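You operate a simulated robot arm through the tools that you are given. There is no shell and no other tool.

Carry out the task below with a simulated robot arm. There is one attempt and no reset: what you move stays moved.

## Task
Put things in order on the side bench top. At the end: the grey new buffer stands where the steel shim stood; the steel shim from the side bench top stands where the orange wheel chock stood; the yellow damp meter is in the orange spares crate; the orange wheel chock stands where the yellow damp meter stood; whatever was shut is shut again. Leave all else as you found it, and nothing knocked over.

Only the result counts: the job must be done as asked and must still hold three seconds after the hand-in. Knocking over, shifting, dropping, spilling or breaking anything else fails it.

## Robot
A 6-joint arm with a two-finger gripper, fixed in place. Base frame: the origin is at the foot of the arm, x ahead of it, y to its left, z up; the work surface is at about z = 0. Lengths are in m, angles in rad, forces in N, time in s.
With the tool pointing down near the work surface it reaches from about 0.24 to 0.62 m from the base axis. Its first joint turns from -1.152 to 1.152 rad. Payload 1.37 kg.
The tool frame sits at the grasp point between the pads (the TCP): z along the fingers, y along the line on which they close. The tips reach 0.022 m beyond it. The gripper opens to 0.092 m. The gripper's body begins 0.065 m behind the TCP.
Orientation is told as [roll, pitch, yaw] about the base's x, y, z axes, in that order, counted from this pose: with the fingers straight down and closing along the base's y, the tool's x points along the base's -x, its y along +y and its z along -z.

## Interface
- The arm moves only by the tool send_rows. Its argument "targets" is a list of rows, each a list of 7 numbers: the shift along the base's x, y, z in m, then the turn, a rotation vector about the base's x, y, z in rad, then the opening, from 0 (shut) to 1 (fully open). In form: [[x, y, z, wx, wy, wz, jaw], ...]. A call has 1 to 20 rows; each row shifts and turns the commanded pose from where the row before left it. Each row takes 0.2 s and may step no farther than 0.05 m and 0.15 rad from the row before; otherwise, or with a gripper value out of range, the whole call is refused. Where a pose cannot be reached the arm comes as near as it can. A force on the tool above 40 N (or 10 N above the force at the start of the call, whichever is more), or a blocked arm, ends the call early, and 0.2 s more pass. Each finger halts on what it meets, pressing with about 26 N; the grip force reading is that of the motor and also rises with nothing between the fingers. The clock runs only during rows and for 0.2 s after the last one: add rows that do not move to give the fingers time. It gives the time, the measured TCP pose, the force on the tool (base axes), the opening and the grip force at its end, in the units of the frame above (readings bear some noise), with the torque about the TCP (base axes, N m) and any sound that the robot's microphone picked up.
- Cameras (640 x 400 px; columns grow to the right, rows downward): "scene" is fixed at [0.0225, -0.4285, 0.5744]; the picture's right is [0.85, -0.53, 0.00], its down [-0.35, -0.56, -0.76] and it looks along [0.40, 0.64, -0.66] (base axes); focal length 273 px, centre (320, 200). "wrist" rides on the gripper at [0.071, 0.019, -0.102] in the tool frame; the picture's right is [-0.26, 0.97, 0.00], its down [-0.75, -0.20, -0.63] and it looks along [-0.60, -0.16, 0.78] (tool axes); focal length 280 px, centre (320, 200). There is no depth. A picture from a camera that has moved, and an enlarged one, comes with that camera's place and axes in the base frame and with its lens.
- grab_frame(camera): a new picture of that camera. No time passes.
- enlarge(camera, box): a new picture of the part [left, top, right, bottom] of that camera's present view, enlarged. No time passes.
- job_done(): hands the job in; it is judged then, once.

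Nothing tells you positions but the pictures and the camera data. Unless the task says otherwise, let go and move clear before handing in.

The tools are called as name(argument=value, ...) on one line, values as JSON. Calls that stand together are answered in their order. send_rows: Moves the arm, as the interface text tells. Its arguments: {"type":"object","properties":{"targets":{"type":"array"}},"required":["targets"]} The other tools are called the same way: grab_frame (camera) takes a picture; enlarge (camera, box) takes an enlarged picture of a part of a camera's view; job_done () hands the job in.

At the start:

```text
t: 0.0
eef_pos: [0.3592, -0.0979, 0.3751]
orientation: [0.0, -0.001, 0.0]
force: [-0.1, 0.0, 0.6]
torque: [0.0, 0.0, 0.02]
finger_gap: 0.0919
finger_force: 0.0
```

scene: 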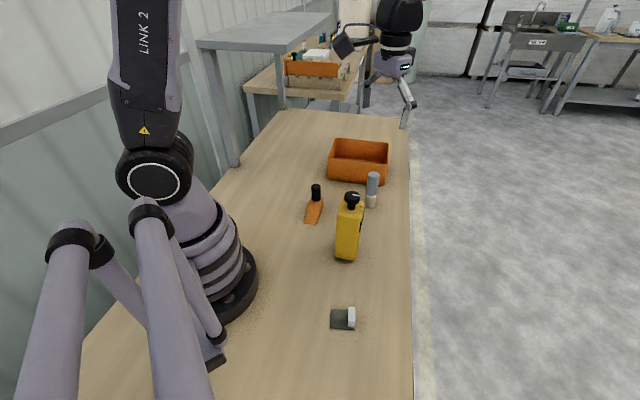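
wrist: 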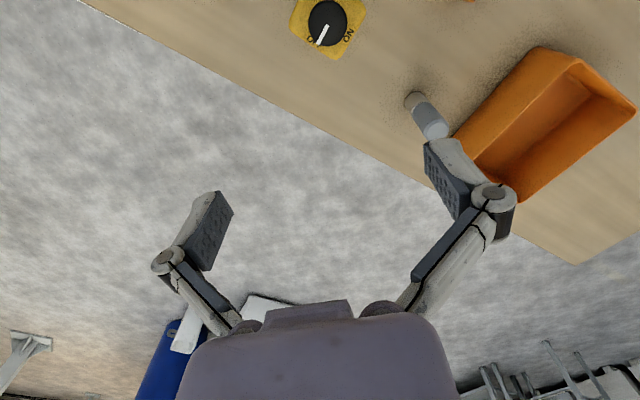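

I see an orange crate, a grey buffer-like cylinder, an orange chock with a black top, a yellow meter with a knob, and a small grey shim-like object on the bench. I'll enlarge parts of the view to identify and locate each one.

enlarge(camera="scene", box=[290, 120, 420, 201])

enlarge(camera="scene", box=[290, 180, 420, 261])

enlarge(camera="scene", box=[290, 280, 420, 361])

enlarge(camera="scene", box=[180, 0, 420, 150])

enlarge(camera="wrist", box=[260, 0, 640, 240])

```text
4.92 times, centred on (355, 160) of scene
camera zoom: at [0.0225, -0.4285, 0.5744], right [0.85, -0.53, 0.0], down [-0.35, -0.56, -0.76], along [0.4, 0.64, -0.66], focal length 1343 px, centre (148, 394)
```

zoom: 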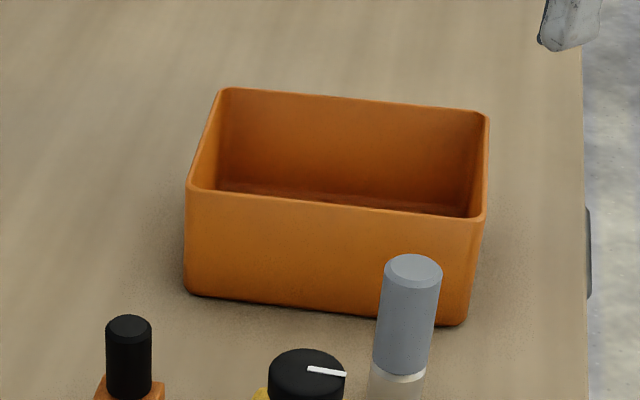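

```text
4.92 times, centred on (355, 220) of scene
camera zoom: at [0.0225, -0.4285, 0.5744], right [0.85, -0.53, 0.0], down [-0.35, -0.56, -0.76], along [0.4, 0.64, -0.66], focal length 1343 px, centre (148, 99)
```

zoom: 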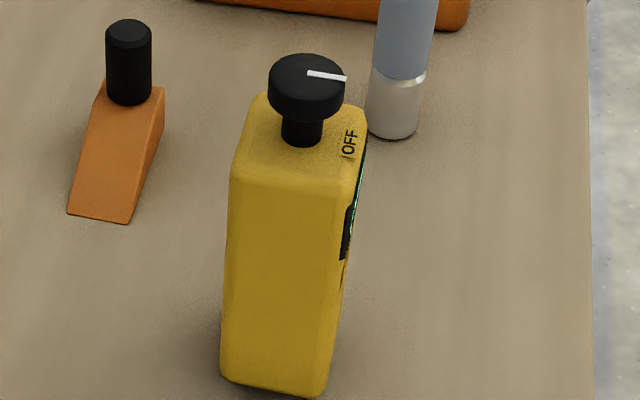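

```text
4.92 times, centred on (355, 320) of scene
camera zoom: at [0.0225, -0.4285, 0.5744], right [0.85, -0.53, 0.0], down [-0.35, -0.56, -0.76], along [0.4, 0.64, -0.66], focal length 1343 px, centre (148, -393)
```

zoom: 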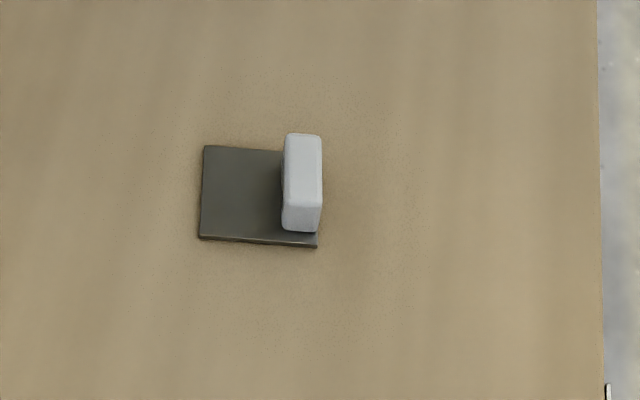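

```text
2.67 times, centred on (300, 75) of scene
camera zoom: at [0.0225, -0.4285, 0.5744], right [0.85, -0.53, 0.0], down [-0.35, -0.56, -0.76], along [0.4, 0.64, -0.66], focal length 727 px, centre (373, 533)
```

zoom: 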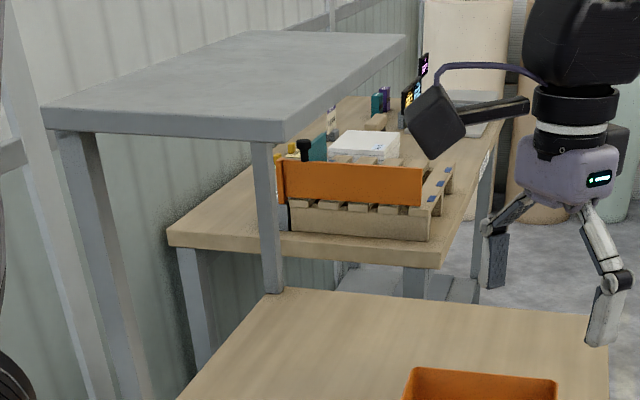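

```text
1.67 times, centred on (450, 120) of wrist
camera zoom: at [0.2872, -0.0786, 0.4777], right [0.26, 0.97, 0.0], down [0.75, -0.2, 0.63], along [0.6, -0.16, -0.78], focal length 467 px, centre (103, 333)
```

zoom: 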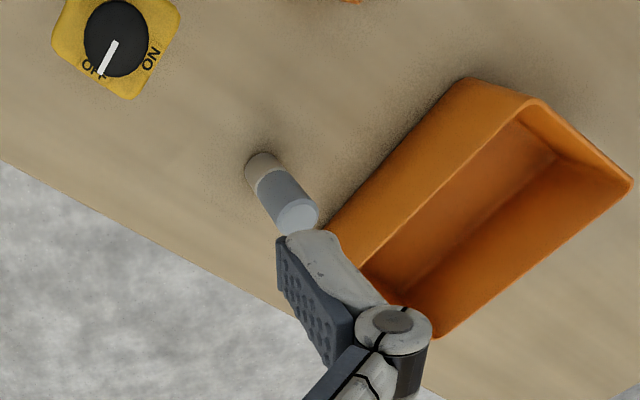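

The shim is the dark plate with a grey block, at about (0.21, -0.22). The meter is near (0.33, -0.08), the chock near (0.32, 0.085), the buffer near (0.49, 0.03) and the crate centre near (0.57, 0.20). I'll turn the tool about 45° up high and use the wrist camera to refine these.

send_rows(targets=[[-0.02, 0, 0.01, 0, 0, 0.131, 1], [-0.02, 0, 0.01, 0, 0, 0.131, 1], [-0.02, 0, 0.01, 0, 0, 0.131, 1], [-0.02, 0, 0, 0, 0, 0.131, 1], [-0.02, 0, 0, 0, 0, 0.131, 1], [0, 0, 0, 0, 0, 0.131, 1]])

grab_frame(camera="wrist")

grab_frame(camera="scene")

```text
t: 1.4
eef_pos: [0.2576, -0.0987, 0.4054]
orientation: [-0.003, 0.0, 0.789]
force: [-0.7, -0.1, -0.9]
torque: [0.02, -0.01, 0.02]
finger_gap: 0.0921
finger_force: 0.0
```

```text
taken
camera wrist: at [0.194, -0.1345, 0.5081], right [-0.5, 0.87, 0.0], down [0.68, 0.39, 0.63], along [0.54, 0.31, -0.78], focal length 280 px, centre (320, 200)
```

wrist: 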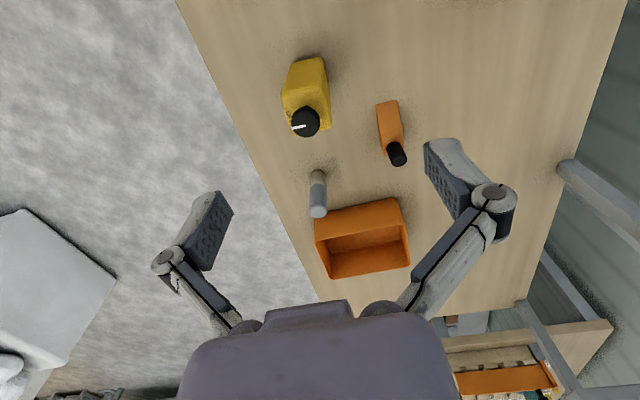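

```text
taken
```

scene: 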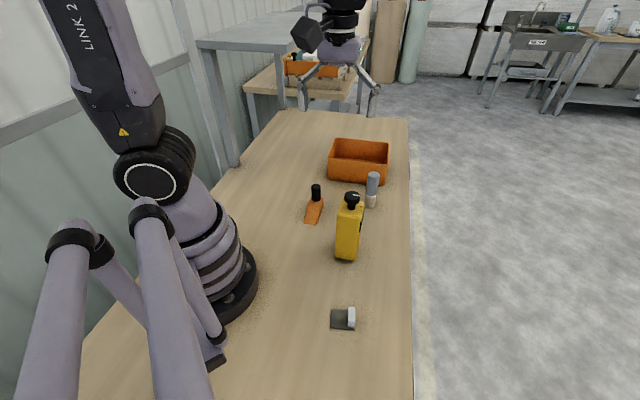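

enlarge(camera="wrist", box=[260, 40, 420, 140])

enlarge(camera="wrist", box=[280, 100, 440, 200])

enlarge(camera="wrist", box=[280, 185, 440, 285])

```text
4.00 times, centred on (340, 90) of wrist
camera zoom: at [0.194, -0.1345, 0.5081], right [-0.5, 0.87, 0.0], down [0.68, 0.39, 0.63], along [0.54, 0.31, -0.78], focal length 1122 px, centre (240, 640)
```

zoom: 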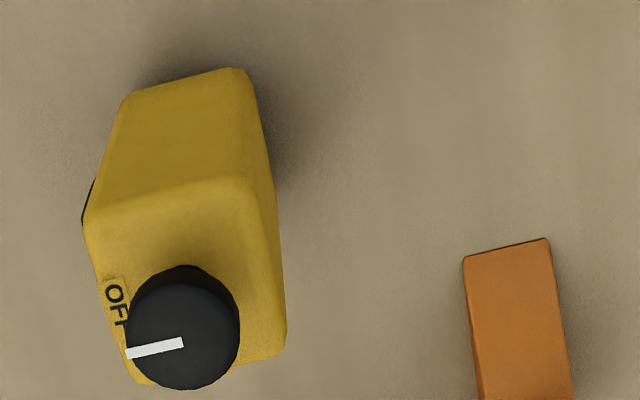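

```text
4.00 times, centred on (360, 150) of wrist
camera zoom: at [0.194, -0.1345, 0.5081], right [-0.5, 0.87, 0.0], down [0.68, 0.39, 0.63], along [0.54, 0.31, -0.78], focal length 1122 px, centre (160, 400)
```

zoom: 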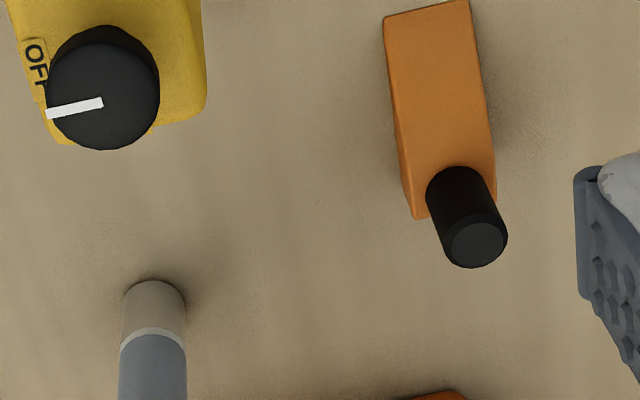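

```text
4.00 times, centred on (360, 235) of wrist
camera zoom: at [0.194, -0.1345, 0.5081], right [-0.5, 0.87, 0.0], down [0.68, 0.39, 0.63], along [0.54, 0.31, -0.78], focal length 1122 px, centre (160, 60)
```

zoom: 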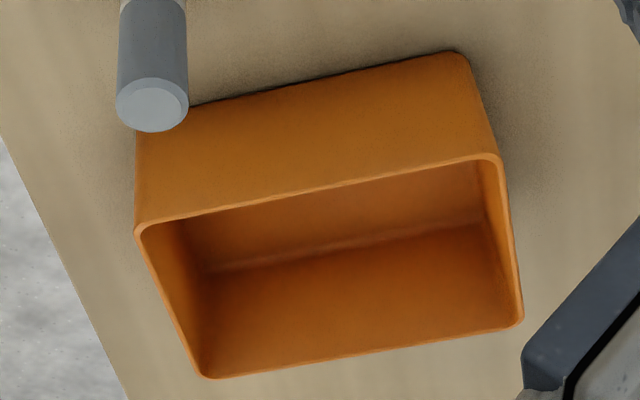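

The wrist view gives: meter centre (0.323, -0.078) at yaw about 42°, chock (0.318, 0.088), buffer (0.495, 0.034), and crate centre (0.574, 0.201) at yaw about 46°. Before gripping anything, I'll test with the empty gripper whether the arm reaches over the crate at carry height.

send_rows(targets=[[0.028, 0.031, -0.01, 0, 0, 0, 1], [0.028, 0.031, -0.01, 0, 0, 0, 1], [0.028, 0.031, -0.01, 0, 0, 0, 1], [0.028, 0.031, -0.01, 0, 0, 0, 1], [0.028, 0.031, -0.01, 0, 0, 0, 1], [0.028, 0.031, -0.02, 0, 0, 0, 1], [0.028, 0.031, -0.02, 0, 0, 0, 1], [0.028, 0.031, -0.02, 0, 0, 0, 1], [0.028, 0.031, -0.02, 0, 0, 0, 1], [0.028, 0.031, -0.02, 0, 0, 0.02, 1], [0, 0, 0, 0, 0, 0, 1]])

grab_frame(camera="wrist")

grab_frame(camera="scene")

```text
t: 3.8
eef_pos: [0.539, 0.2126, 0.2555]
orientation: [0.001, -0.001, 0.808]
force: [0.2, -0.2, 0.9]
torque: [0.03, -0.03, 0.01]
finger_gap: 0.0921
finger_force: 0.0
```

```text
taken
camera wrist: at [0.4765, 0.1753, 0.3585], right [-0.52, 0.86, 0.0], down [0.67, 0.4, 0.63], along [0.54, 0.32, -0.78], focal length 280 px, centre (320, 200)
```

wrist: 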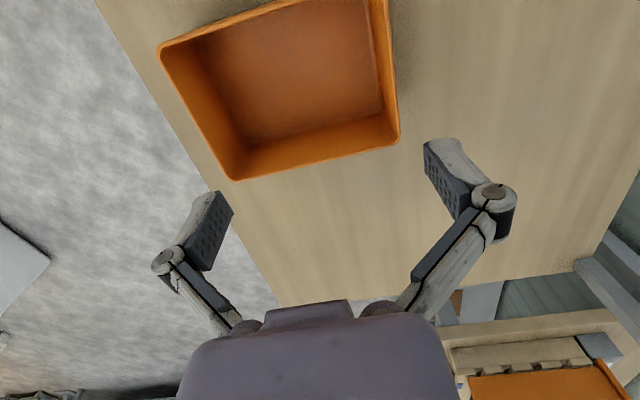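

```text
taken
```

scene: 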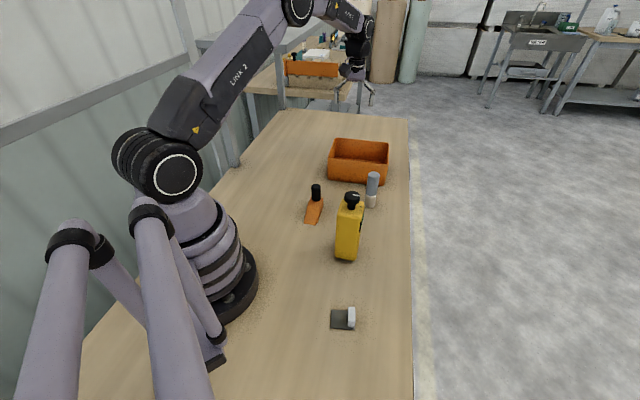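

The arm reaches the crate at carry height. Next I'll hover above the meter and check the alignment.

send_rows(targets=[[-0.0239, -0.0322, 0.01, 0, 0, -0.008, 1], [-0.0239, -0.0322, 0.01, 0, 0, -0.008, 1], [-0.0239, -0.0322, 0.01, 0, 0, -0.008, 1], [-0.0239, -0.0322, 0.01, 0, 0, -0.008, 1], [-0.0239, -0.0322, 0.01, 0, 0, -0.008, 1], [-0.0239, -0.0322, 0.0, 0, 0, -0.008, 1], [-0.0239, -0.0322, 0.0, 0, 0, -0.008, 1], [-0.0239, -0.0322, 0.0, 0, 0, -0.008, 1], [-0.0239, -0.0322, 0.0, 0, 0, -0.006, 1], [0, 0, 0, 0, 0, 0, 1]])

grab_frame(camera="wrist")

grab_frame(camera="scene")

```text
t: 6.0
eef_pos: [0.3235, -0.0776, 0.3065]
orientation: [0.0, -0.001, 0.736]
force: [0.5, 0.4, 0.4]
torque: [-0.03, 0.0, -0.01]
finger_gap: 0.092
finger_force: 0.1
```

```text
taken
camera wrist: at [0.2568, -0.1108, 0.4085], right [-0.45, 0.89, 0.0], down [0.69, 0.35, 0.63], along [0.56, 0.28, -0.78], focal length 280 px, centre (320, 200)
```

wrist: 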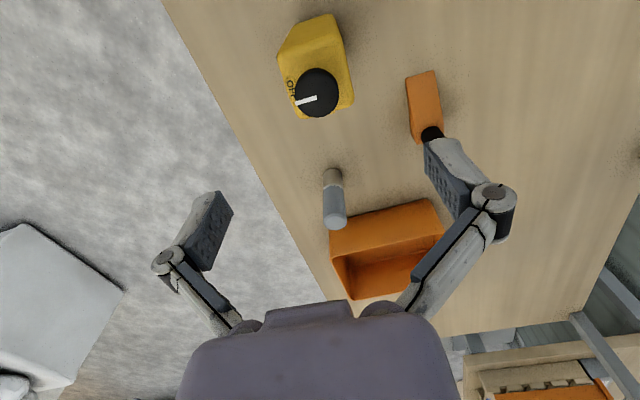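

```text
taken
```

scene: 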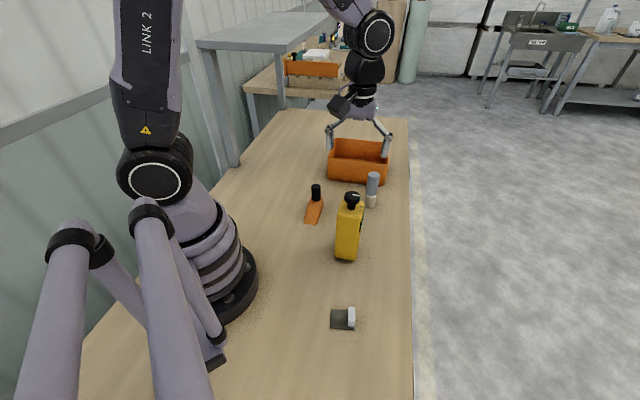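

enlarge(camera="wrist", box=[240, 0, 400, 100])

enlarge(camera="wrist", box=[240, 50, 400, 150])

enlarge(camera="wrist", box=[280, 140, 440, 240])

```text
4.00 times, centred on (320, 50) of wrist
camera zoom: at [0.2568, -0.1108, 0.4085], right [-0.45, 0.89, 0.0], down [0.69, 0.35, 0.63], along [0.56, 0.28, -0.78], focal length 1122 px, centre (320, 800)
```

zoom: 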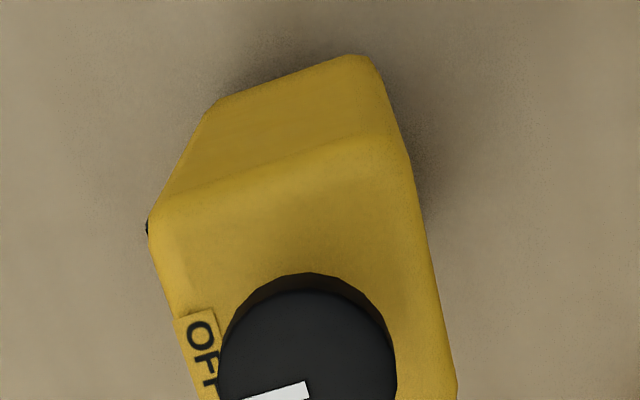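

```text
4.00 times, centred on (320, 100) of wrist
camera zoom: at [0.2568, -0.1108, 0.4085], right [-0.45, 0.89, 0.0], down [0.69, 0.35, 0.63], along [0.56, 0.28, -0.78], focal length 1122 px, centre (320, 600)
```

zoom: 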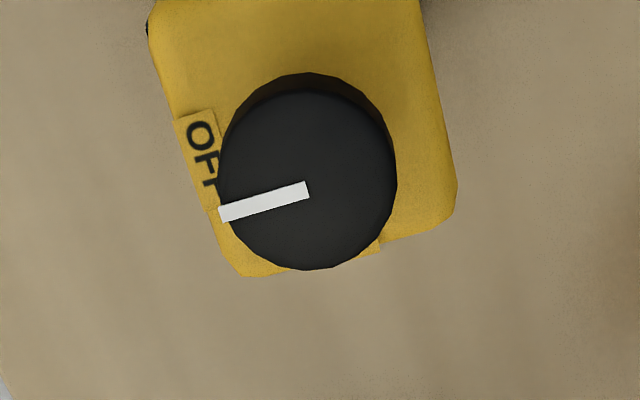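

```text
4.00 times, centred on (360, 190) of wrist
camera zoom: at [0.2568, -0.1108, 0.4085], right [-0.45, 0.89, 0.0], down [0.69, 0.35, 0.63], along [0.56, 0.28, -0.78], focal length 1122 px, centre (160, 240)
```

zoom: 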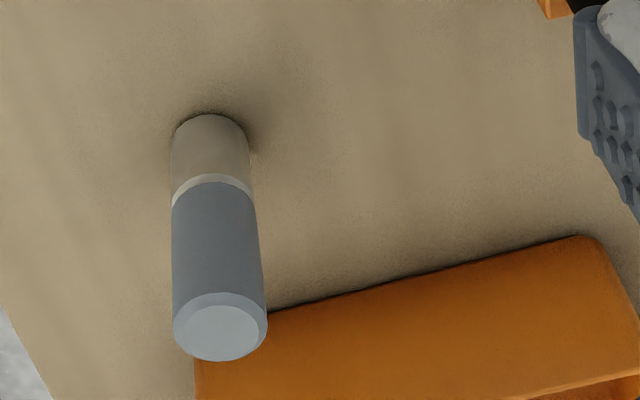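

The knob and body agree with a meter centre of (0.3225, -0.079). I'll descend to straddle the body below the knob, keeping the gripper body clear of the knob top, then close.

send_rows(targets=[[-0.001, -0.001, -0.04, 0, 0, 0.01, 1], [0, 0, -0.04, 0, 0, 0, 1], [0, 0, -0.03, 0, 0, 0, 1], [0, 0, -0.03, 0, 0, 0, 1], [0, 0, -0.02, 0, 0, 0, 1], [0, 0, -0.008, 0, 0, 0, 1], [0, 0, 0, 0, 0, 0, 1]])

grab_frame(camera="wrist")

enlarge(camera="scene", box=[280, 160, 440, 260])

```text
t: 7.6
eef_pos: [0.3224, -0.0798, 0.1376]
orientation: [0.001, -0.001, 0.746]
force: [-0.7, -0.6, -0.2]
torque: [0.01, 0.01, -0.03]
finger_gap: 0.0921
finger_force: 0.0
```

```text
taken
camera wrist: at [0.2565, -0.1127, 0.2399], right [-0.46, 0.89, 0.0], down [0.69, 0.36, 0.63], along [0.56, 0.29, -0.78], focal length 280 px, centre (320, 200)
```

wrist: 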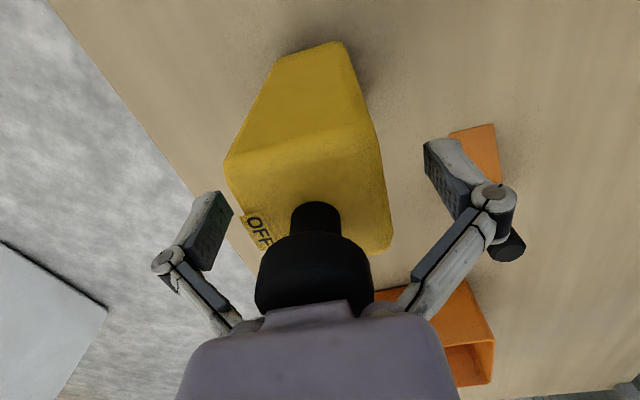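

```text
4.00 times, centred on (360, 210) of scene
camera zoom: at [0.0225, -0.4285, 0.5744], right [0.85, -0.53, 0.0], down [-0.35, -0.56, -0.76], along [0.4, 0.64, -0.66], focal length 1091 px, centre (160, 160)
```

zoom: 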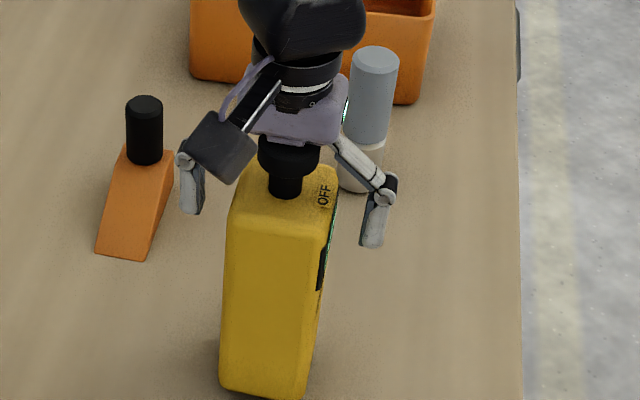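

The fingers straddle the meter body, so I'll close them now.

send_rows(targets=[[0, 0, 0, 0, 0, 0, 0.6], [0, 0, 0, 0, 0, 0, 0.3], [0, 0, 0, 0, 0, 0, 0], [0, 0, 0, 0, 0, 0, 0], [0, 0, 0, 0, 0, 0, 0], [0, 0, 0, 0, 0, 0, 0]])

enlarge(camera="scene", box=[280, 160, 440, 260])

```text
t: 9.0
eef_pos: [0.323, -0.079, 0.1372]
orientation: [-0.002, -0.002, 0.746]
force: [3.4, -3.7, 5.5]
torque: [-0.29, -0.21, 0.0]
finger_gap: 0.0557
finger_force: 26.5
```

```text
4.00 times, centred on (360, 210) of scene
camera zoom: at [0.0225, -0.4285, 0.5744], right [0.85, -0.53, 0.0], down [-0.35, -0.56, -0.76], along [0.4, 0.64, -0.66], focal length 1091 px, centre (160, 160)
```

zoom: 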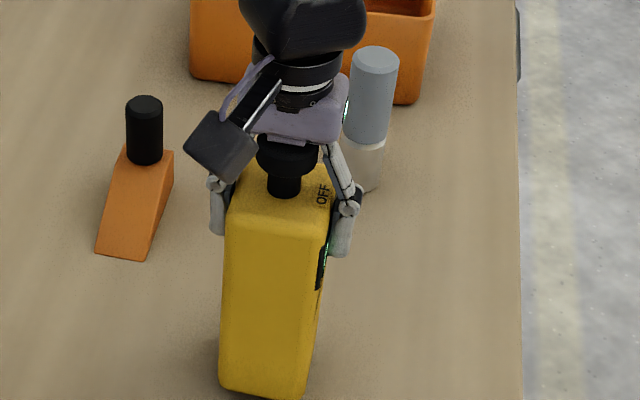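

The grip holds at a 0.056 gap. I'll lift the meter gently.

send_rows(targets=[[0, 0, 0.01, 0, 0, 0, 0], [0, 0, 0.02, 0, 0, 0, 0], [0, 0, 0.03, 0, 0, 0, 0], [0, 0, 0.03, 0, 0, 0, 0], [0, 0, 0.03, 0, 0, 0, 0], [0, 0, 0.005, 0, 0, 0, 0]])

grab_frame(camera="scene")

grab_frame(camera="wrist")

```text
t: 10.4
eef_pos: [0.3224, -0.0792, 0.2621]
orientation: [0.0, 0.001, 0.749]
force: [-0.5, 0.0, -4.3]
torque: [0.0, 0.0, 0.0]
finger_gap: 0.0554
finger_force: 26.3
```

```text
taken
```

scene: 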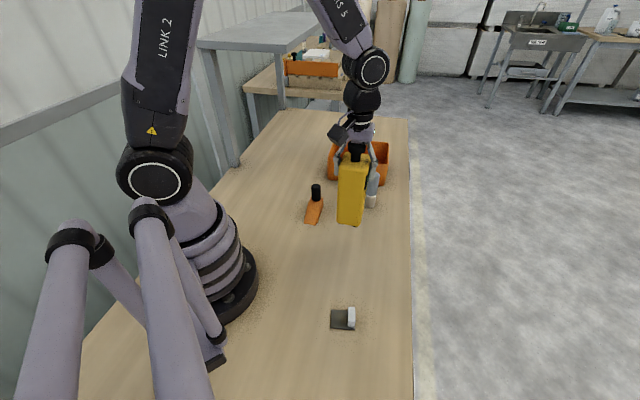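

```text
taken
camera wrist: at [0.2564, -0.1127, 0.3649], right [-0.46, 0.89, 0.0], down [0.69, 0.36, 0.63], along [0.55, 0.29, -0.78], focal length 280 px, centre (320, 200)
```

wrist: 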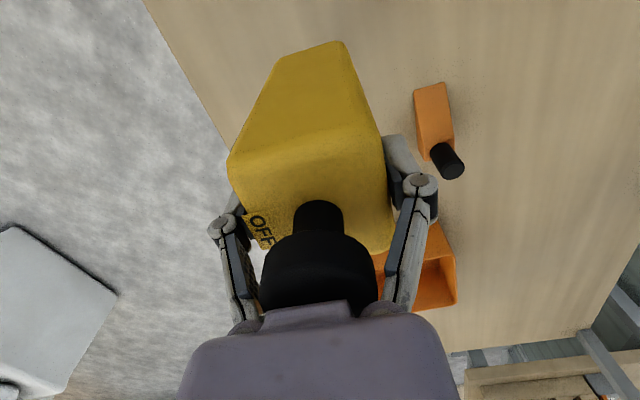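

The meter is lifted and hanging straight, with its bottom at about z = 0.125. I'll carry it over the crate.

send_rows(targets=[[0.01, 0.013, 0, 0, 0, 0, 0], [0.02, 0.027, 0, 0, 0, 0.006, 0], [0.026, 0.036, 0, 0, 0, 0.009, 0], [0.026, 0.036, 0, 0, 0, 0.009, 0], [0.026, 0.036, 0, 0, 0, 0.009, 0], [0.026, 0.036, 0, 0, 0, 0.009, 0], [0.026, 0.036, 0, 0, 0, 0.009, 0], [0.026, 0.036, 0, 0, 0, 0.009, 0], [0.02, 0.025, 0, 0, 0, 0, 0], [0.009, 0.012, 0, 0, 0, 0, 0], [0, 0, 0, 0, 0, 0, 0]])

grab_frame(camera="scene")

grab_frame(camera="wrist")

enlarge(camera="scene", box=[280, 100, 440, 200])

```text
t: 12.8
eef_pos: [0.539, 0.2145, 0.2623]
orientation: [0.0, 0.001, 0.806]
force: [-0.5, -0.3, -3.9]
torque: [-0.01, 0.0, 0.02]
finger_gap: 0.0558
finger_force: 26.2
```

```text
taken
```

scene: 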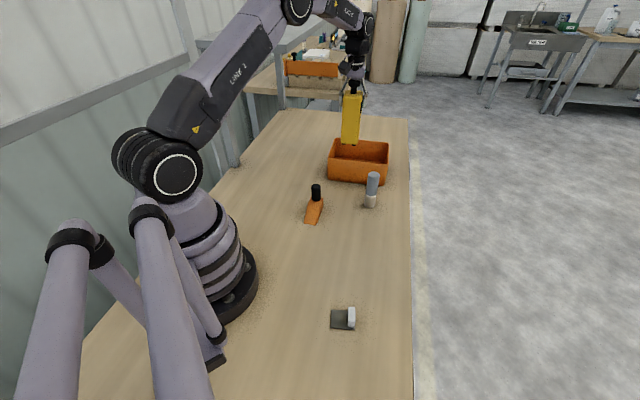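

```text
taken
camera wrist: at [0.4755, 0.1767, 0.3642], right [-0.52, 0.86, 0.0], down [0.67, 0.4, 0.62], along [0.54, 0.32, -0.78], focal length 280 px, centre (320, 200)
```

wrist: 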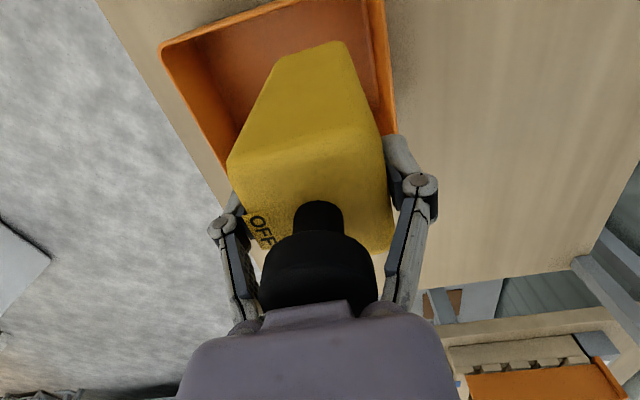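

```text
4.00 times, centred on (360, 150) of scene
camera zoom: at [0.0226, -0.4285, 0.5744], right [0.85, -0.53, 0.0], down [-0.35, -0.56, -0.76], along [0.4, 0.64, -0.66], focal length 1091 px, centre (160, 400)
```

zoom: 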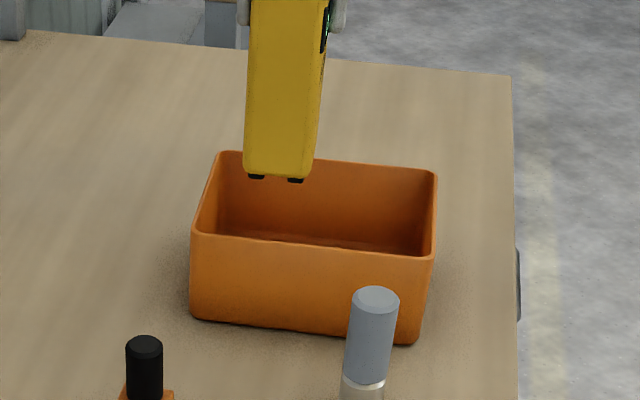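

The meter is above the crate's near-left interior with ample margin on every side. I'll lower it into the crate.

send_rows(targets=[[0, 0, -0.03, 0, 0, 0, 0], [0, 0, -0.03, 0, 0, 0, 0], [0, 0, -0.03, 0, 0, 0, 0], [0, 0, -0.02, 0, 0, 0, 0], [0, 0, -0.006, 0, 0, 0, 0], [0, 0, 0, 0, 0, 0, 0]])

enlarge(camera="scene", box=[280, 100, 440, 200])

grab_frame(camera="wrist")

```text
t: 14.2
eef_pos: [0.5371, 0.2142, 0.145]
orientation: [-0.001, 0.0, 0.805]
force: [0.5, -0.1, -4.6]
torque: [0.01, 0.0, -0.03]
finger_gap: 0.0558
finger_force: 26.4
```

```text
4.00 times, centred on (360, 150) of scene
camera zoom: at [0.0226, -0.4285, 0.5744], right [0.85, -0.53, 0.0], down [-0.35, -0.56, -0.76], along [0.4, 0.64, -0.66], focal length 1091 px, centre (160, 400)
```

zoom: 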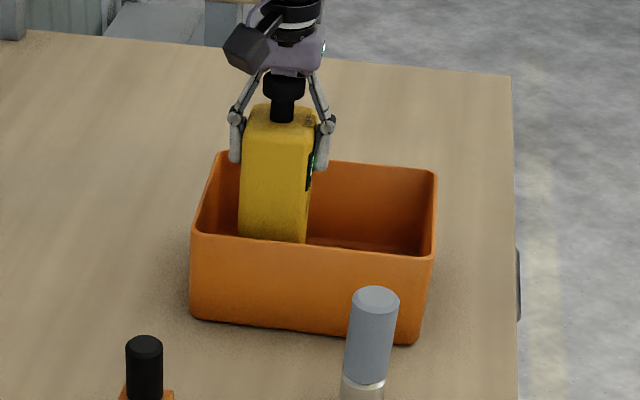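

```text
taken
camera wrist: at [0.4741, 0.1763, 0.2478], right [-0.52, 0.86, 0.0], down [0.67, 0.4, 0.63], along [0.54, 0.32, -0.78], focal length 280 px, centre (320, 200)
```

wrist: 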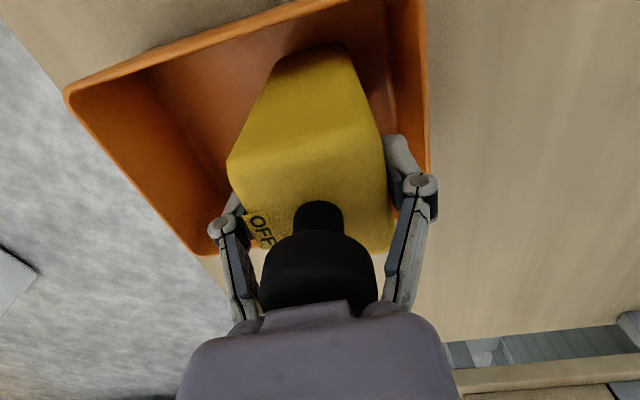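

send_rows(targets=[[0, 0, -0.002, 0, 0, 0, 0], [0, 0, -0.002, 0, 0, 0, 0], [0, 0, 0, 0, 0, 0, 0]])

```text
t: 15.0
eef_pos: [0.5381, 0.213, 0.1418]
orientation: [0.001, 0.001, 0.807]
force: [-0.7, -2.0, 0.0]
torque: [-0.1, 0.16, 0.02]
finger_gap: 0.0558
finger_force: 26.1
```

The weight has come off the gripper, so the meter is on the crate floor. I'll settle it 1 mm further, then open slowly.

send_rows(targets=[[0, 0, -0.001, 0, 0, 0, 0], [0, 0, 0, 0, 0, 0, 0]])

enlarge(camera="scene", box=[280, 100, 440, 200])

```text
t: 15.6
eef_pos: [0.5389, 0.2137, 0.1426]
orientation: [0.0, -0.003, 0.807]
force: [-5.5, -3.3, 10.7]
torque: [-0.1, 0.45, 0.04]
finger_gap: 0.056
finger_force: 25.8
```

```text
4.00 times, centred on (360, 150) of scene
camera zoom: at [0.0225, -0.4285, 0.5744], right [0.85, -0.53, 0.0], down [-0.35, -0.56, -0.76], along [0.4, 0.64, -0.66], focal length 1091 px, centre (160, 400)
```

zoom: 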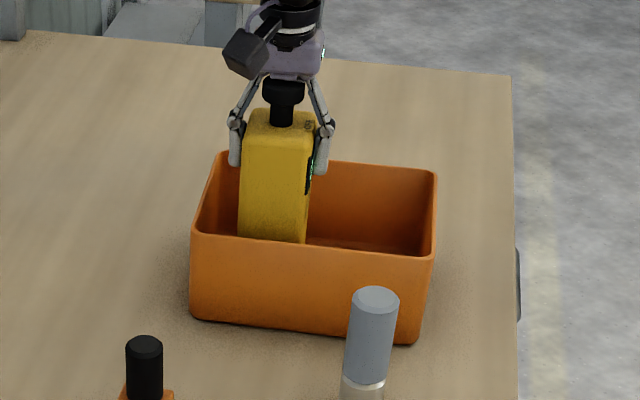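

send_rows(targets=[[0, 0, 0.001, 0, 0, 0, 0], [0, 0, 0, 0, 0, 0, 0.65], [0, 0, 0, 0, 0, 0, 0.75], [0, 0, 0, 0, 0, 0, 0.85], [0, 0, 0, 0, 0, 0, 1], [0, 0, 0, 0, 0, 0, 1]])

grab_frame(camera="wrist")

enlarge(camera="scene", box=[280, 100, 440, 200])

```text
t: 17.0
eef_pos: [0.5378, 0.2134, 0.1412]
orientation: [0.002, -0.002, 0.806]
force: [0.0, -0.1, 0.1]
torque: [0.04, 0.02, 0.01]
finger_gap: 0.092
finger_force: 0.1
```

```text
taken
camera wrist: at [0.4739, 0.1762, 0.2445], right [-0.52, 0.86, 0.0], down [0.67, 0.4, 0.63], along [0.54, 0.32, -0.78], focal length 280 px, centre (320, 200)
```

wrist: 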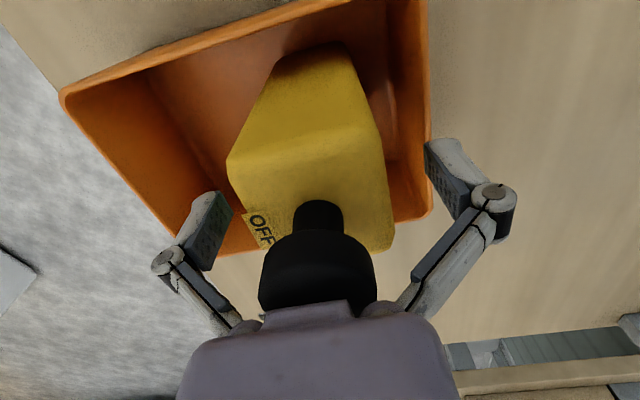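

```text
4.00 times, centred on (360, 150) of scene
camera zoom: at [0.0225, -0.4285, 0.5744], right [0.85, -0.53, 0.0], down [-0.35, -0.56, -0.76], along [0.4, 0.64, -0.66], focal length 1091 px, centre (160, 400)
```

zoom: 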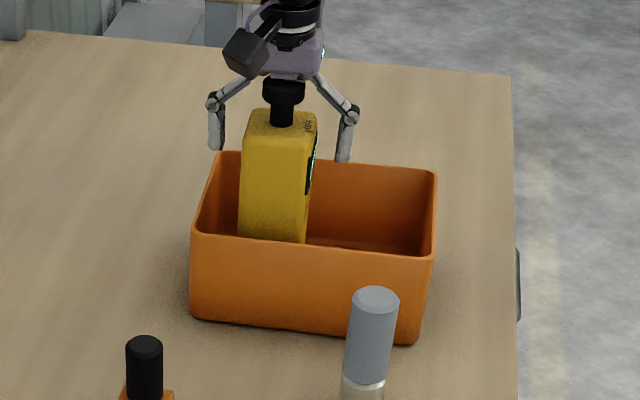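

The meter is released and stands inside the crate. I'll rise and move over the chock.

send_rows(targets=[[0, 0, 0.03, 0, 0, 0, 1], [0, 0, 0.04, 0, 0, 0, 1], [0, 0, 0.04, 0, 0, 0, 1], [-0.033, -0.018, 0.02, 0, 0, -0.008, 1], [-0.033, -0.018, 0, 0, 0, -0.008, 1], [-0.033, -0.018, 0, 0, 0, -0.008, 1], [-0.033, -0.018, 0, 0, 0, -0.008, 1], [-0.033, -0.018, -0.01, 0, 0, -0.008, 1], [-0.033, -0.018, -0.01, 0, 0, -0.008, 1], [0, 0, 0, 0, 0, 0, 1]])

grab_frame(camera="wrist")

grab_frame(camera="scene")

```text
t: 19.2
eef_pos: [0.3409, 0.106, 0.2521]
orientation: [-0.001, 0.0, 0.759]
force: [-0.4, 0.0, 0.1]
torque: [0.0, -0.01, 0.01]
finger_gap: 0.092
finger_force: 0.1
```

```text
taken
camera wrist: at [0.2745, 0.0718, 0.3543], right [-0.47, 0.88, 0.0], down [0.69, 0.37, 0.63], along [0.55, 0.3, -0.78], focal length 280 px, centre (320, 200)
```

wrist: 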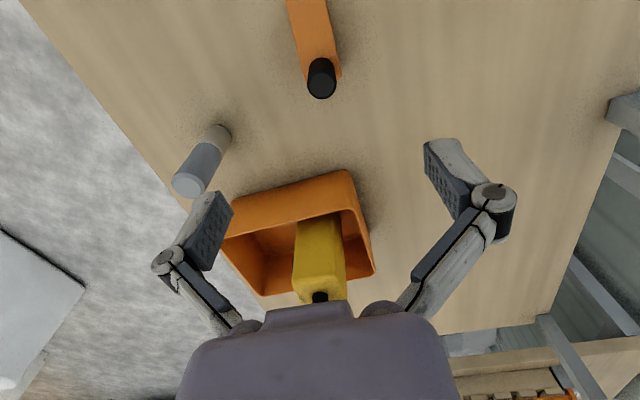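

```text
taken
```

scene: 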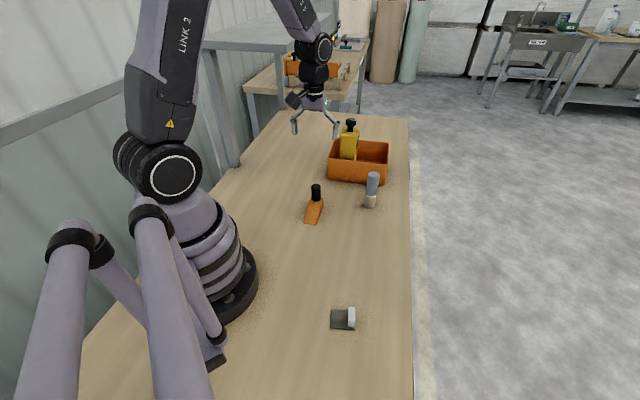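

enlarge(camera="wrist", box=[240, 0, 400, 100])

enlarge(camera="scene", box=[270, 170, 350, 220])

enlarge(camera="scene", box=[320, 100, 400, 150])

```text
4.00 times, centred on (320, 50) of wrist
camera zoom: at [0.2745, 0.0718, 0.3543], right [-0.47, 0.88, 0.0], down [0.69, 0.37, 0.63], along [0.55, 0.3, -0.78], focal length 1122 px, centre (320, 800)
```

zoom: 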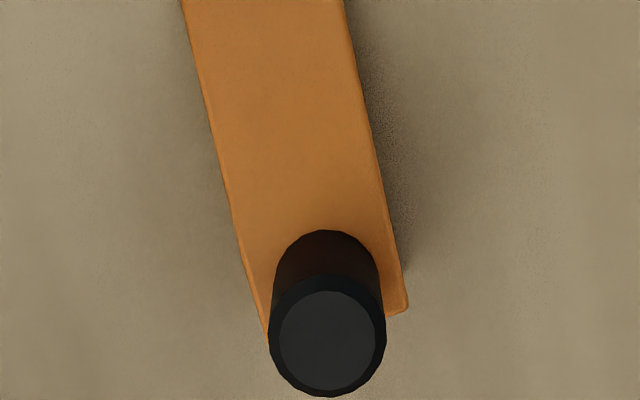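

```text
8.00 times, centred on (310, 195) of scene
camera zoom: at [0.0225, -0.4285, 0.5744], right [0.85, -0.53, 0.0], down [-0.35, -0.56, -0.76], along [0.4, 0.64, -0.66], focal length 2182 px, centre (400, 240)
```

zoom: 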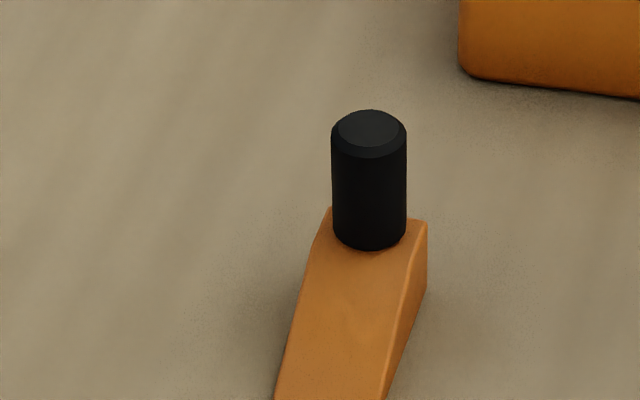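

```text
8.00 times, centred on (360, 125) of scene
camera zoom: at [0.0225, -0.4285, 0.5744], right [0.85, -0.53, 0.0], down [-0.35, -0.56, -0.76], along [0.4, 0.64, -0.66], focal length 2182 px, centre (0, 800)
```

zoom: 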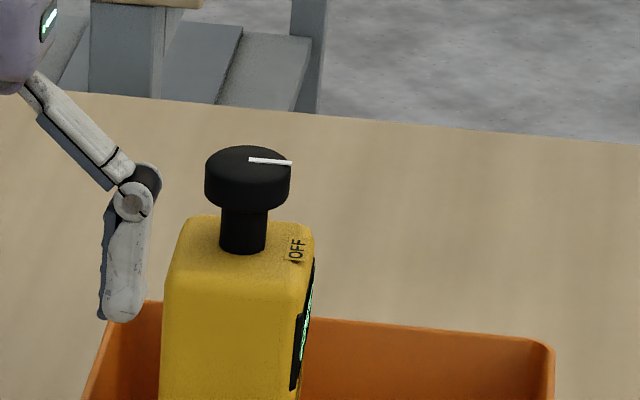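

The chock handle top is at about (0.344, 0.111, 0.082), with the wedge top near 0.034. I'll descend with open fingers around the handle, keeping the tips above the wedge.

send_rows(targets=[[0.0035, 0.004, -0.04, 0, 0, 0, 1], [0, 0, -0.04, 0, 0, 0, 1], [0, 0, -0.04, 0, 0, 0, 1], [0, 0, -0.03, 0, 0, 0, 1], [0, 0, -0.03, 0, 0, 0, 1], [0, 0, -0.008, 0, 0, 0, 1], [0, 0, 0, 0, 0, 0, 1]])

grab_frame(camera="wrist")

enlarge(camera="scene", box=[270, 150, 366, 210])

```text
t: 20.8
eef_pos: [0.3434, 0.109, 0.0642]
orientation: [0.0, -0.003, 0.76]
force: [0.1, -0.7, 0.4]
torque: [-0.01, -0.03, 0.01]
finger_gap: 0.092
finger_force: 0.0
```

```text
taken
camera wrist: at [0.2777, 0.0755, 0.1661], right [-0.47, 0.88, 0.0], down [0.69, 0.37, 0.63], along [0.55, 0.3, -0.78], focal length 280 px, centre (320, 200)
```

wrist: 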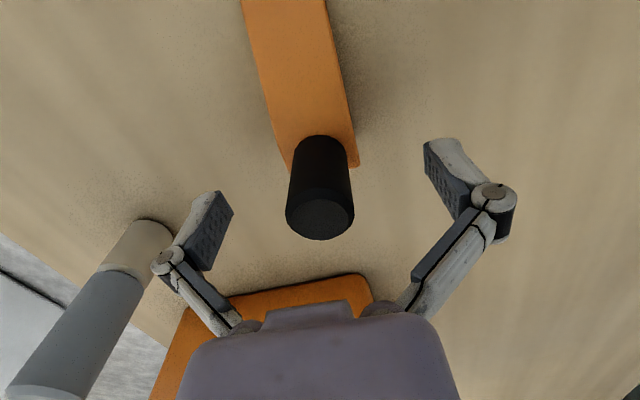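

```text
6.67 times, centred on (318, 180) of scene
camera zoom: at [0.0225, -0.4285, 0.5744], right [0.85, -0.53, 0.0], down [-0.35, -0.56, -0.76], along [0.4, 0.64, -0.66], focal length 1818 px, centre (333, 333)
```

zoom: 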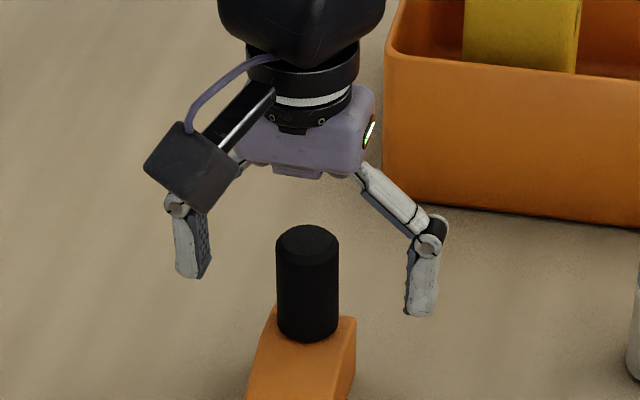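

The handle is centred between the fingers, so I'll close.

send_rows(targets=[[0, 0, 0, 0, 0, 0, 0.5], [0, 0, 0, 0, 0, 0, 0.3], [0, 0, 0, 0, 0, 0, 0.1], [0, 0, 0, 0, 0, 0, 0], [0, 0, 0, 0, 0, 0, 0], [0, 0, 0, 0, 0, 0, 0]])

grab_frame(camera="wrist")

enlarge(camera="scene", box=[270, 170, 366, 230])

```text
t: 22.2
eef_pos: [0.3419, 0.1096, 0.0644]
orientation: [0.001, -0.001, 0.759]
force: [0.7, 0.3, 3.3]
torque: [0.06, 0.02, 0.0]
finger_gap: 0.027
finger_force: 25.9
```

```text
taken
camera wrist: at [0.2778, 0.0755, 0.1664], right [-0.47, 0.88, 0.0], down [0.69, 0.37, 0.63], along [0.55, 0.3, -0.78], focal length 280 px, centre (320, 200)
```

wrist: 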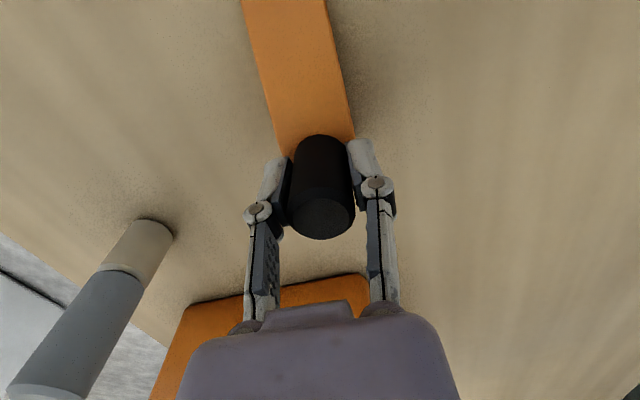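

```text
6.67 times, centred on (318, 200) of scene
camera zoom: at [0.0225, -0.4285, 0.5744], right [0.85, -0.53, 0.0], down [-0.35, -0.56, -0.76], along [0.4, 0.64, -0.66], focal length 1818 px, centre (333, 200)
```

zoom: 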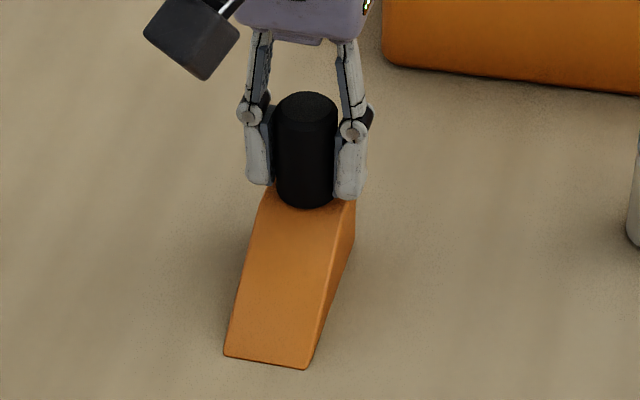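

The handle is gripped with a 0.027 gap. I'll lift the chock and carry it in -y to the meter's old spot.

send_rows(targets=[[0, 0, 0.01, 0, 0, 0, 0], [0, 0, 0.02, 0, 0, 0, 0], [0, 0, 0.03, 0, 0, 0, 0], [0, 0, 0.02, 0, 0, 0, 0], [0, 0, 0, 0, 0, 0, 0]])

grab_frame(camera="wrist")

enlarge(camera="scene", box=[270, 150, 366, 210])

```text
t: 23.4
eef_pos: [0.3444, 0.1098, 0.1441]
orientation: [0.0, -0.001, 0.758]
force: [-0.2, 0.2, -2.3]
torque: [0.01, -0.04, -0.03]
finger_gap: 0.0274
finger_force: 25.8
```

```text
taken
camera wrist: at [0.2776, 0.0758, 0.247], right [-0.47, 0.88, 0.0], down [0.69, 0.37, 0.63], along [0.55, 0.3, -0.78], focal length 280 px, centre (320, 200)
```

wrist: 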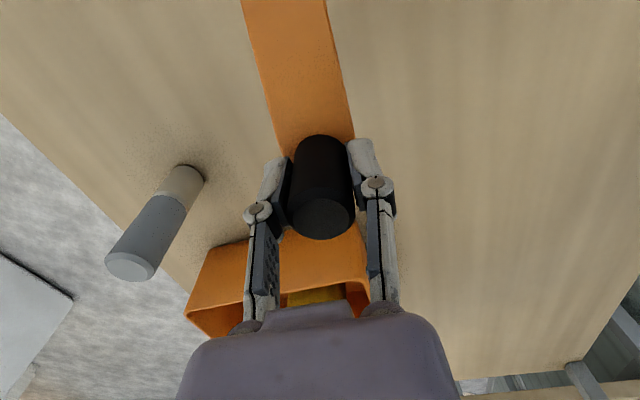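

```text
6.67 times, centred on (318, 180) of scene
camera zoom: at [0.0225, -0.4285, 0.5744], right [0.85, -0.53, 0.0], down [-0.35, -0.56, -0.76], along [0.4, 0.64, -0.66], focal length 1818 px, centre (333, 333)
```

zoom: 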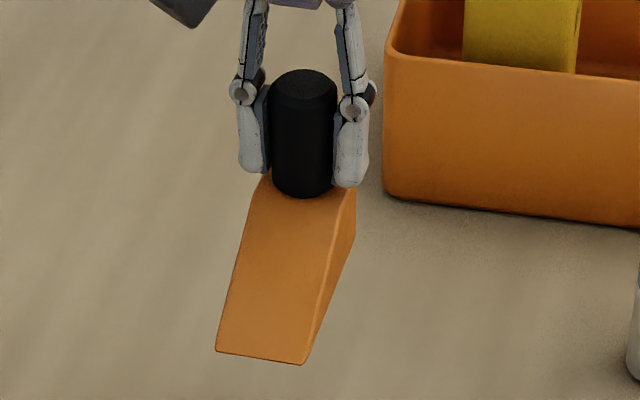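

send_rows(targets=[[0, -0.02, 0, 0, 0, 0, 0], [0, -0.035, 0, 0, 0, 0, 0], [0.0013, -0.035, 0, 0, 0, 0, 0], [0, -0.035, 0, 0, 0, 0, 0], [0, -0.03, 0, 0, 0, 0, 0], [0, -0.0123, 0, 0, 0, 0, 0], [0, 0, -0.03, 0, 0, 0, 0], [0, 0, -0.03, 0, 0, 0, 0], [0, 0, -0.012, 0, 0, 0, 0], [0, 0, -0.004, 0, 0, 0, 0], [0, 0, 0, 0, 0, 0, 0]])

grab_frame(camera="wrist")

enlarge(camera="scene", box=[290, 190, 418, 270])

```text
t: 25.8
eef_pos: [0.3464, -0.0588, 0.0676]
orientation: [-0.001, 0.002, 0.758]
force: [0.0, -0.2, -1.7]
torque: [0.01, -0.02, 0.03]
finger_gap: 0.0275
finger_force: 26.2
```

```text
taken
camera wrist: at [0.2795, -0.0921, 0.1705], right [-0.47, 0.88, 0.0], down [0.69, 0.37, 0.63], along [0.55, 0.3, -0.78], focal length 280 px, centre (320, 200)
```

wrist: 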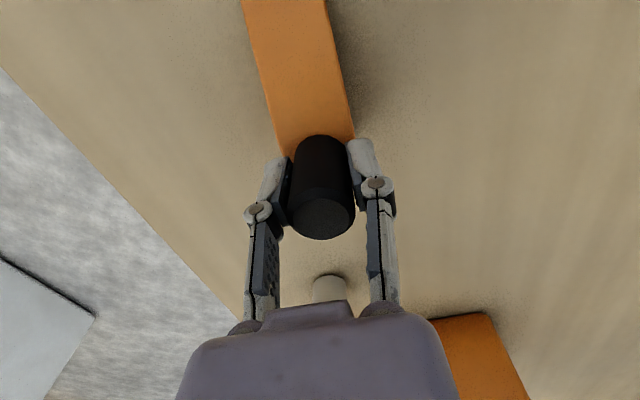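

```text
5.00 times, centred on (354, 230) of scene
camera zoom: at [0.0225, -0.4285, 0.5744], right [0.85, -0.53, 0.0], down [-0.35, -0.56, -0.76], along [0.4, 0.64, -0.66], focal length 1364 px, centre (150, 50)
```

zoom: 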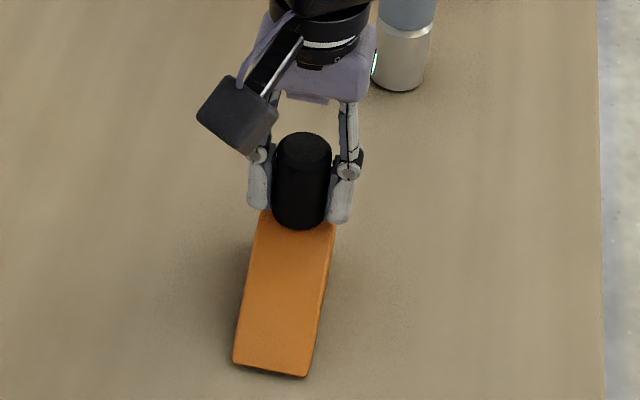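

It's hovering about 4 mm above the bench at the right spot. I'll set it down.

send_rows(targets=[[0, 0, -0.002, 0, 0, 0, 0], [0, 0, -0.002, 0, 0, 0, 0], [0, 0, -0.0005, 0, 0, 0, 0], [0, 0, 0, 0, 0, 0, 0]])

```text
t: 26.8
eef_pos: [0.3452, -0.0578, 0.0637]
orientation: [0.0, 0.0, 0.758]
force: [-2.4, 0.3, 10.2]
torque: [0.01, 0.13, -0.07]
finger_gap: 0.0276
finger_force: 26.2
```

It's seated on the bench. I'll open and rise.

send_rows(targets=[[0, 0, 0.001, 0, 0, 0, 0], [0, 0, 0, 0, 0, 0, 0.4], [0, 0, 0, 0, 0, 0, 0.6], [0, 0, 0, 0, 0, 0, 0.8], [0, 0, 0, 0, 0, 0, 1], [0, 0, 0, 0, 0, 0, 1]])

enlarge(camera="scene", box=[290, 190, 418, 270])

```text
t: 28.2
eef_pos: [0.3453, -0.0579, 0.0656]
orientation: [0.0, 0.001, 0.759]
force: [0.8, -0.1, -0.9]
torque: [0.0, 0.02, -0.01]
finger_gap: 0.092
finger_force: 0.1
```

```text
5.00 times, centred on (354, 230) of scene
camera zoom: at [0.0225, -0.4285, 0.5744], right [0.85, -0.53, 0.0], down [-0.35, -0.56, -0.76], along [0.4, 0.64, -0.66], focal length 1364 px, centre (150, 50)
```

zoom: 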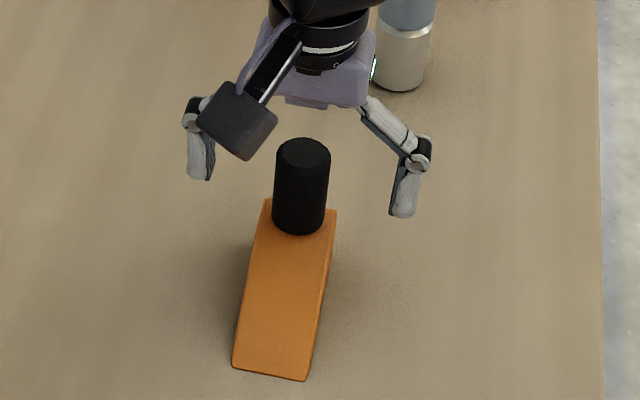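

The chock stands at the meter's old spot. I'll rise and move over the shim, turning to match its angle.

send_rows(targets=[[0, 0, 0.03, 0, 0, 0, 1], [0, 0, 0.04, 0, 0, 0, 1], [0, 0, 0.04, 0, 0, 0, 1], [-0.02, -0.026, 0.04, 0, 0, 0.03, 1], [-0.022, -0.029, 0.03, 0, 0, 0.03, 1], [-0.022, -0.029, 0, 0, 0, 0.03, 1], [-0.022, -0.029, 0, 0, 0, 0.03, 1], [-0.022, -0.029, 0, 0, 0, 0.03, 1], [-0.022, -0.028, 0, 0, 0, 0.025, 1], [0, 0, 0, 0, 0, 0, 1]])

grab_frame(camera="wrist")

grab_frame(camera="scene")

```text
refused: row 4 steps farther than a row can; nothing moved
```

```text
taken
camera wrist: at [0.2793, -0.0921, 0.1672], right [-0.47, 0.88, 0.0], down [0.69, 0.37, 0.63], along [0.55, 0.3, -0.78], focal length 280 px, centre (320, 200)
```

wrist: 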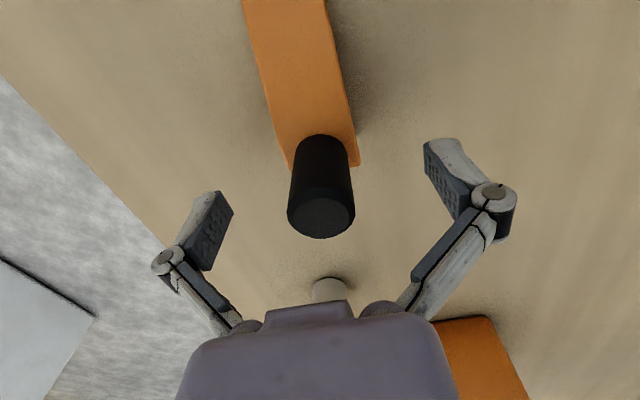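

```text
taken
```

scene: 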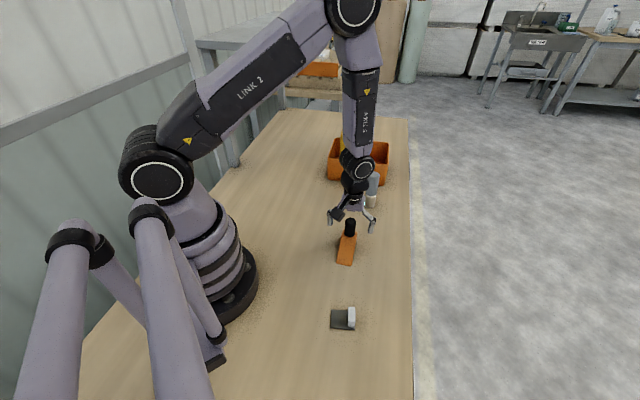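

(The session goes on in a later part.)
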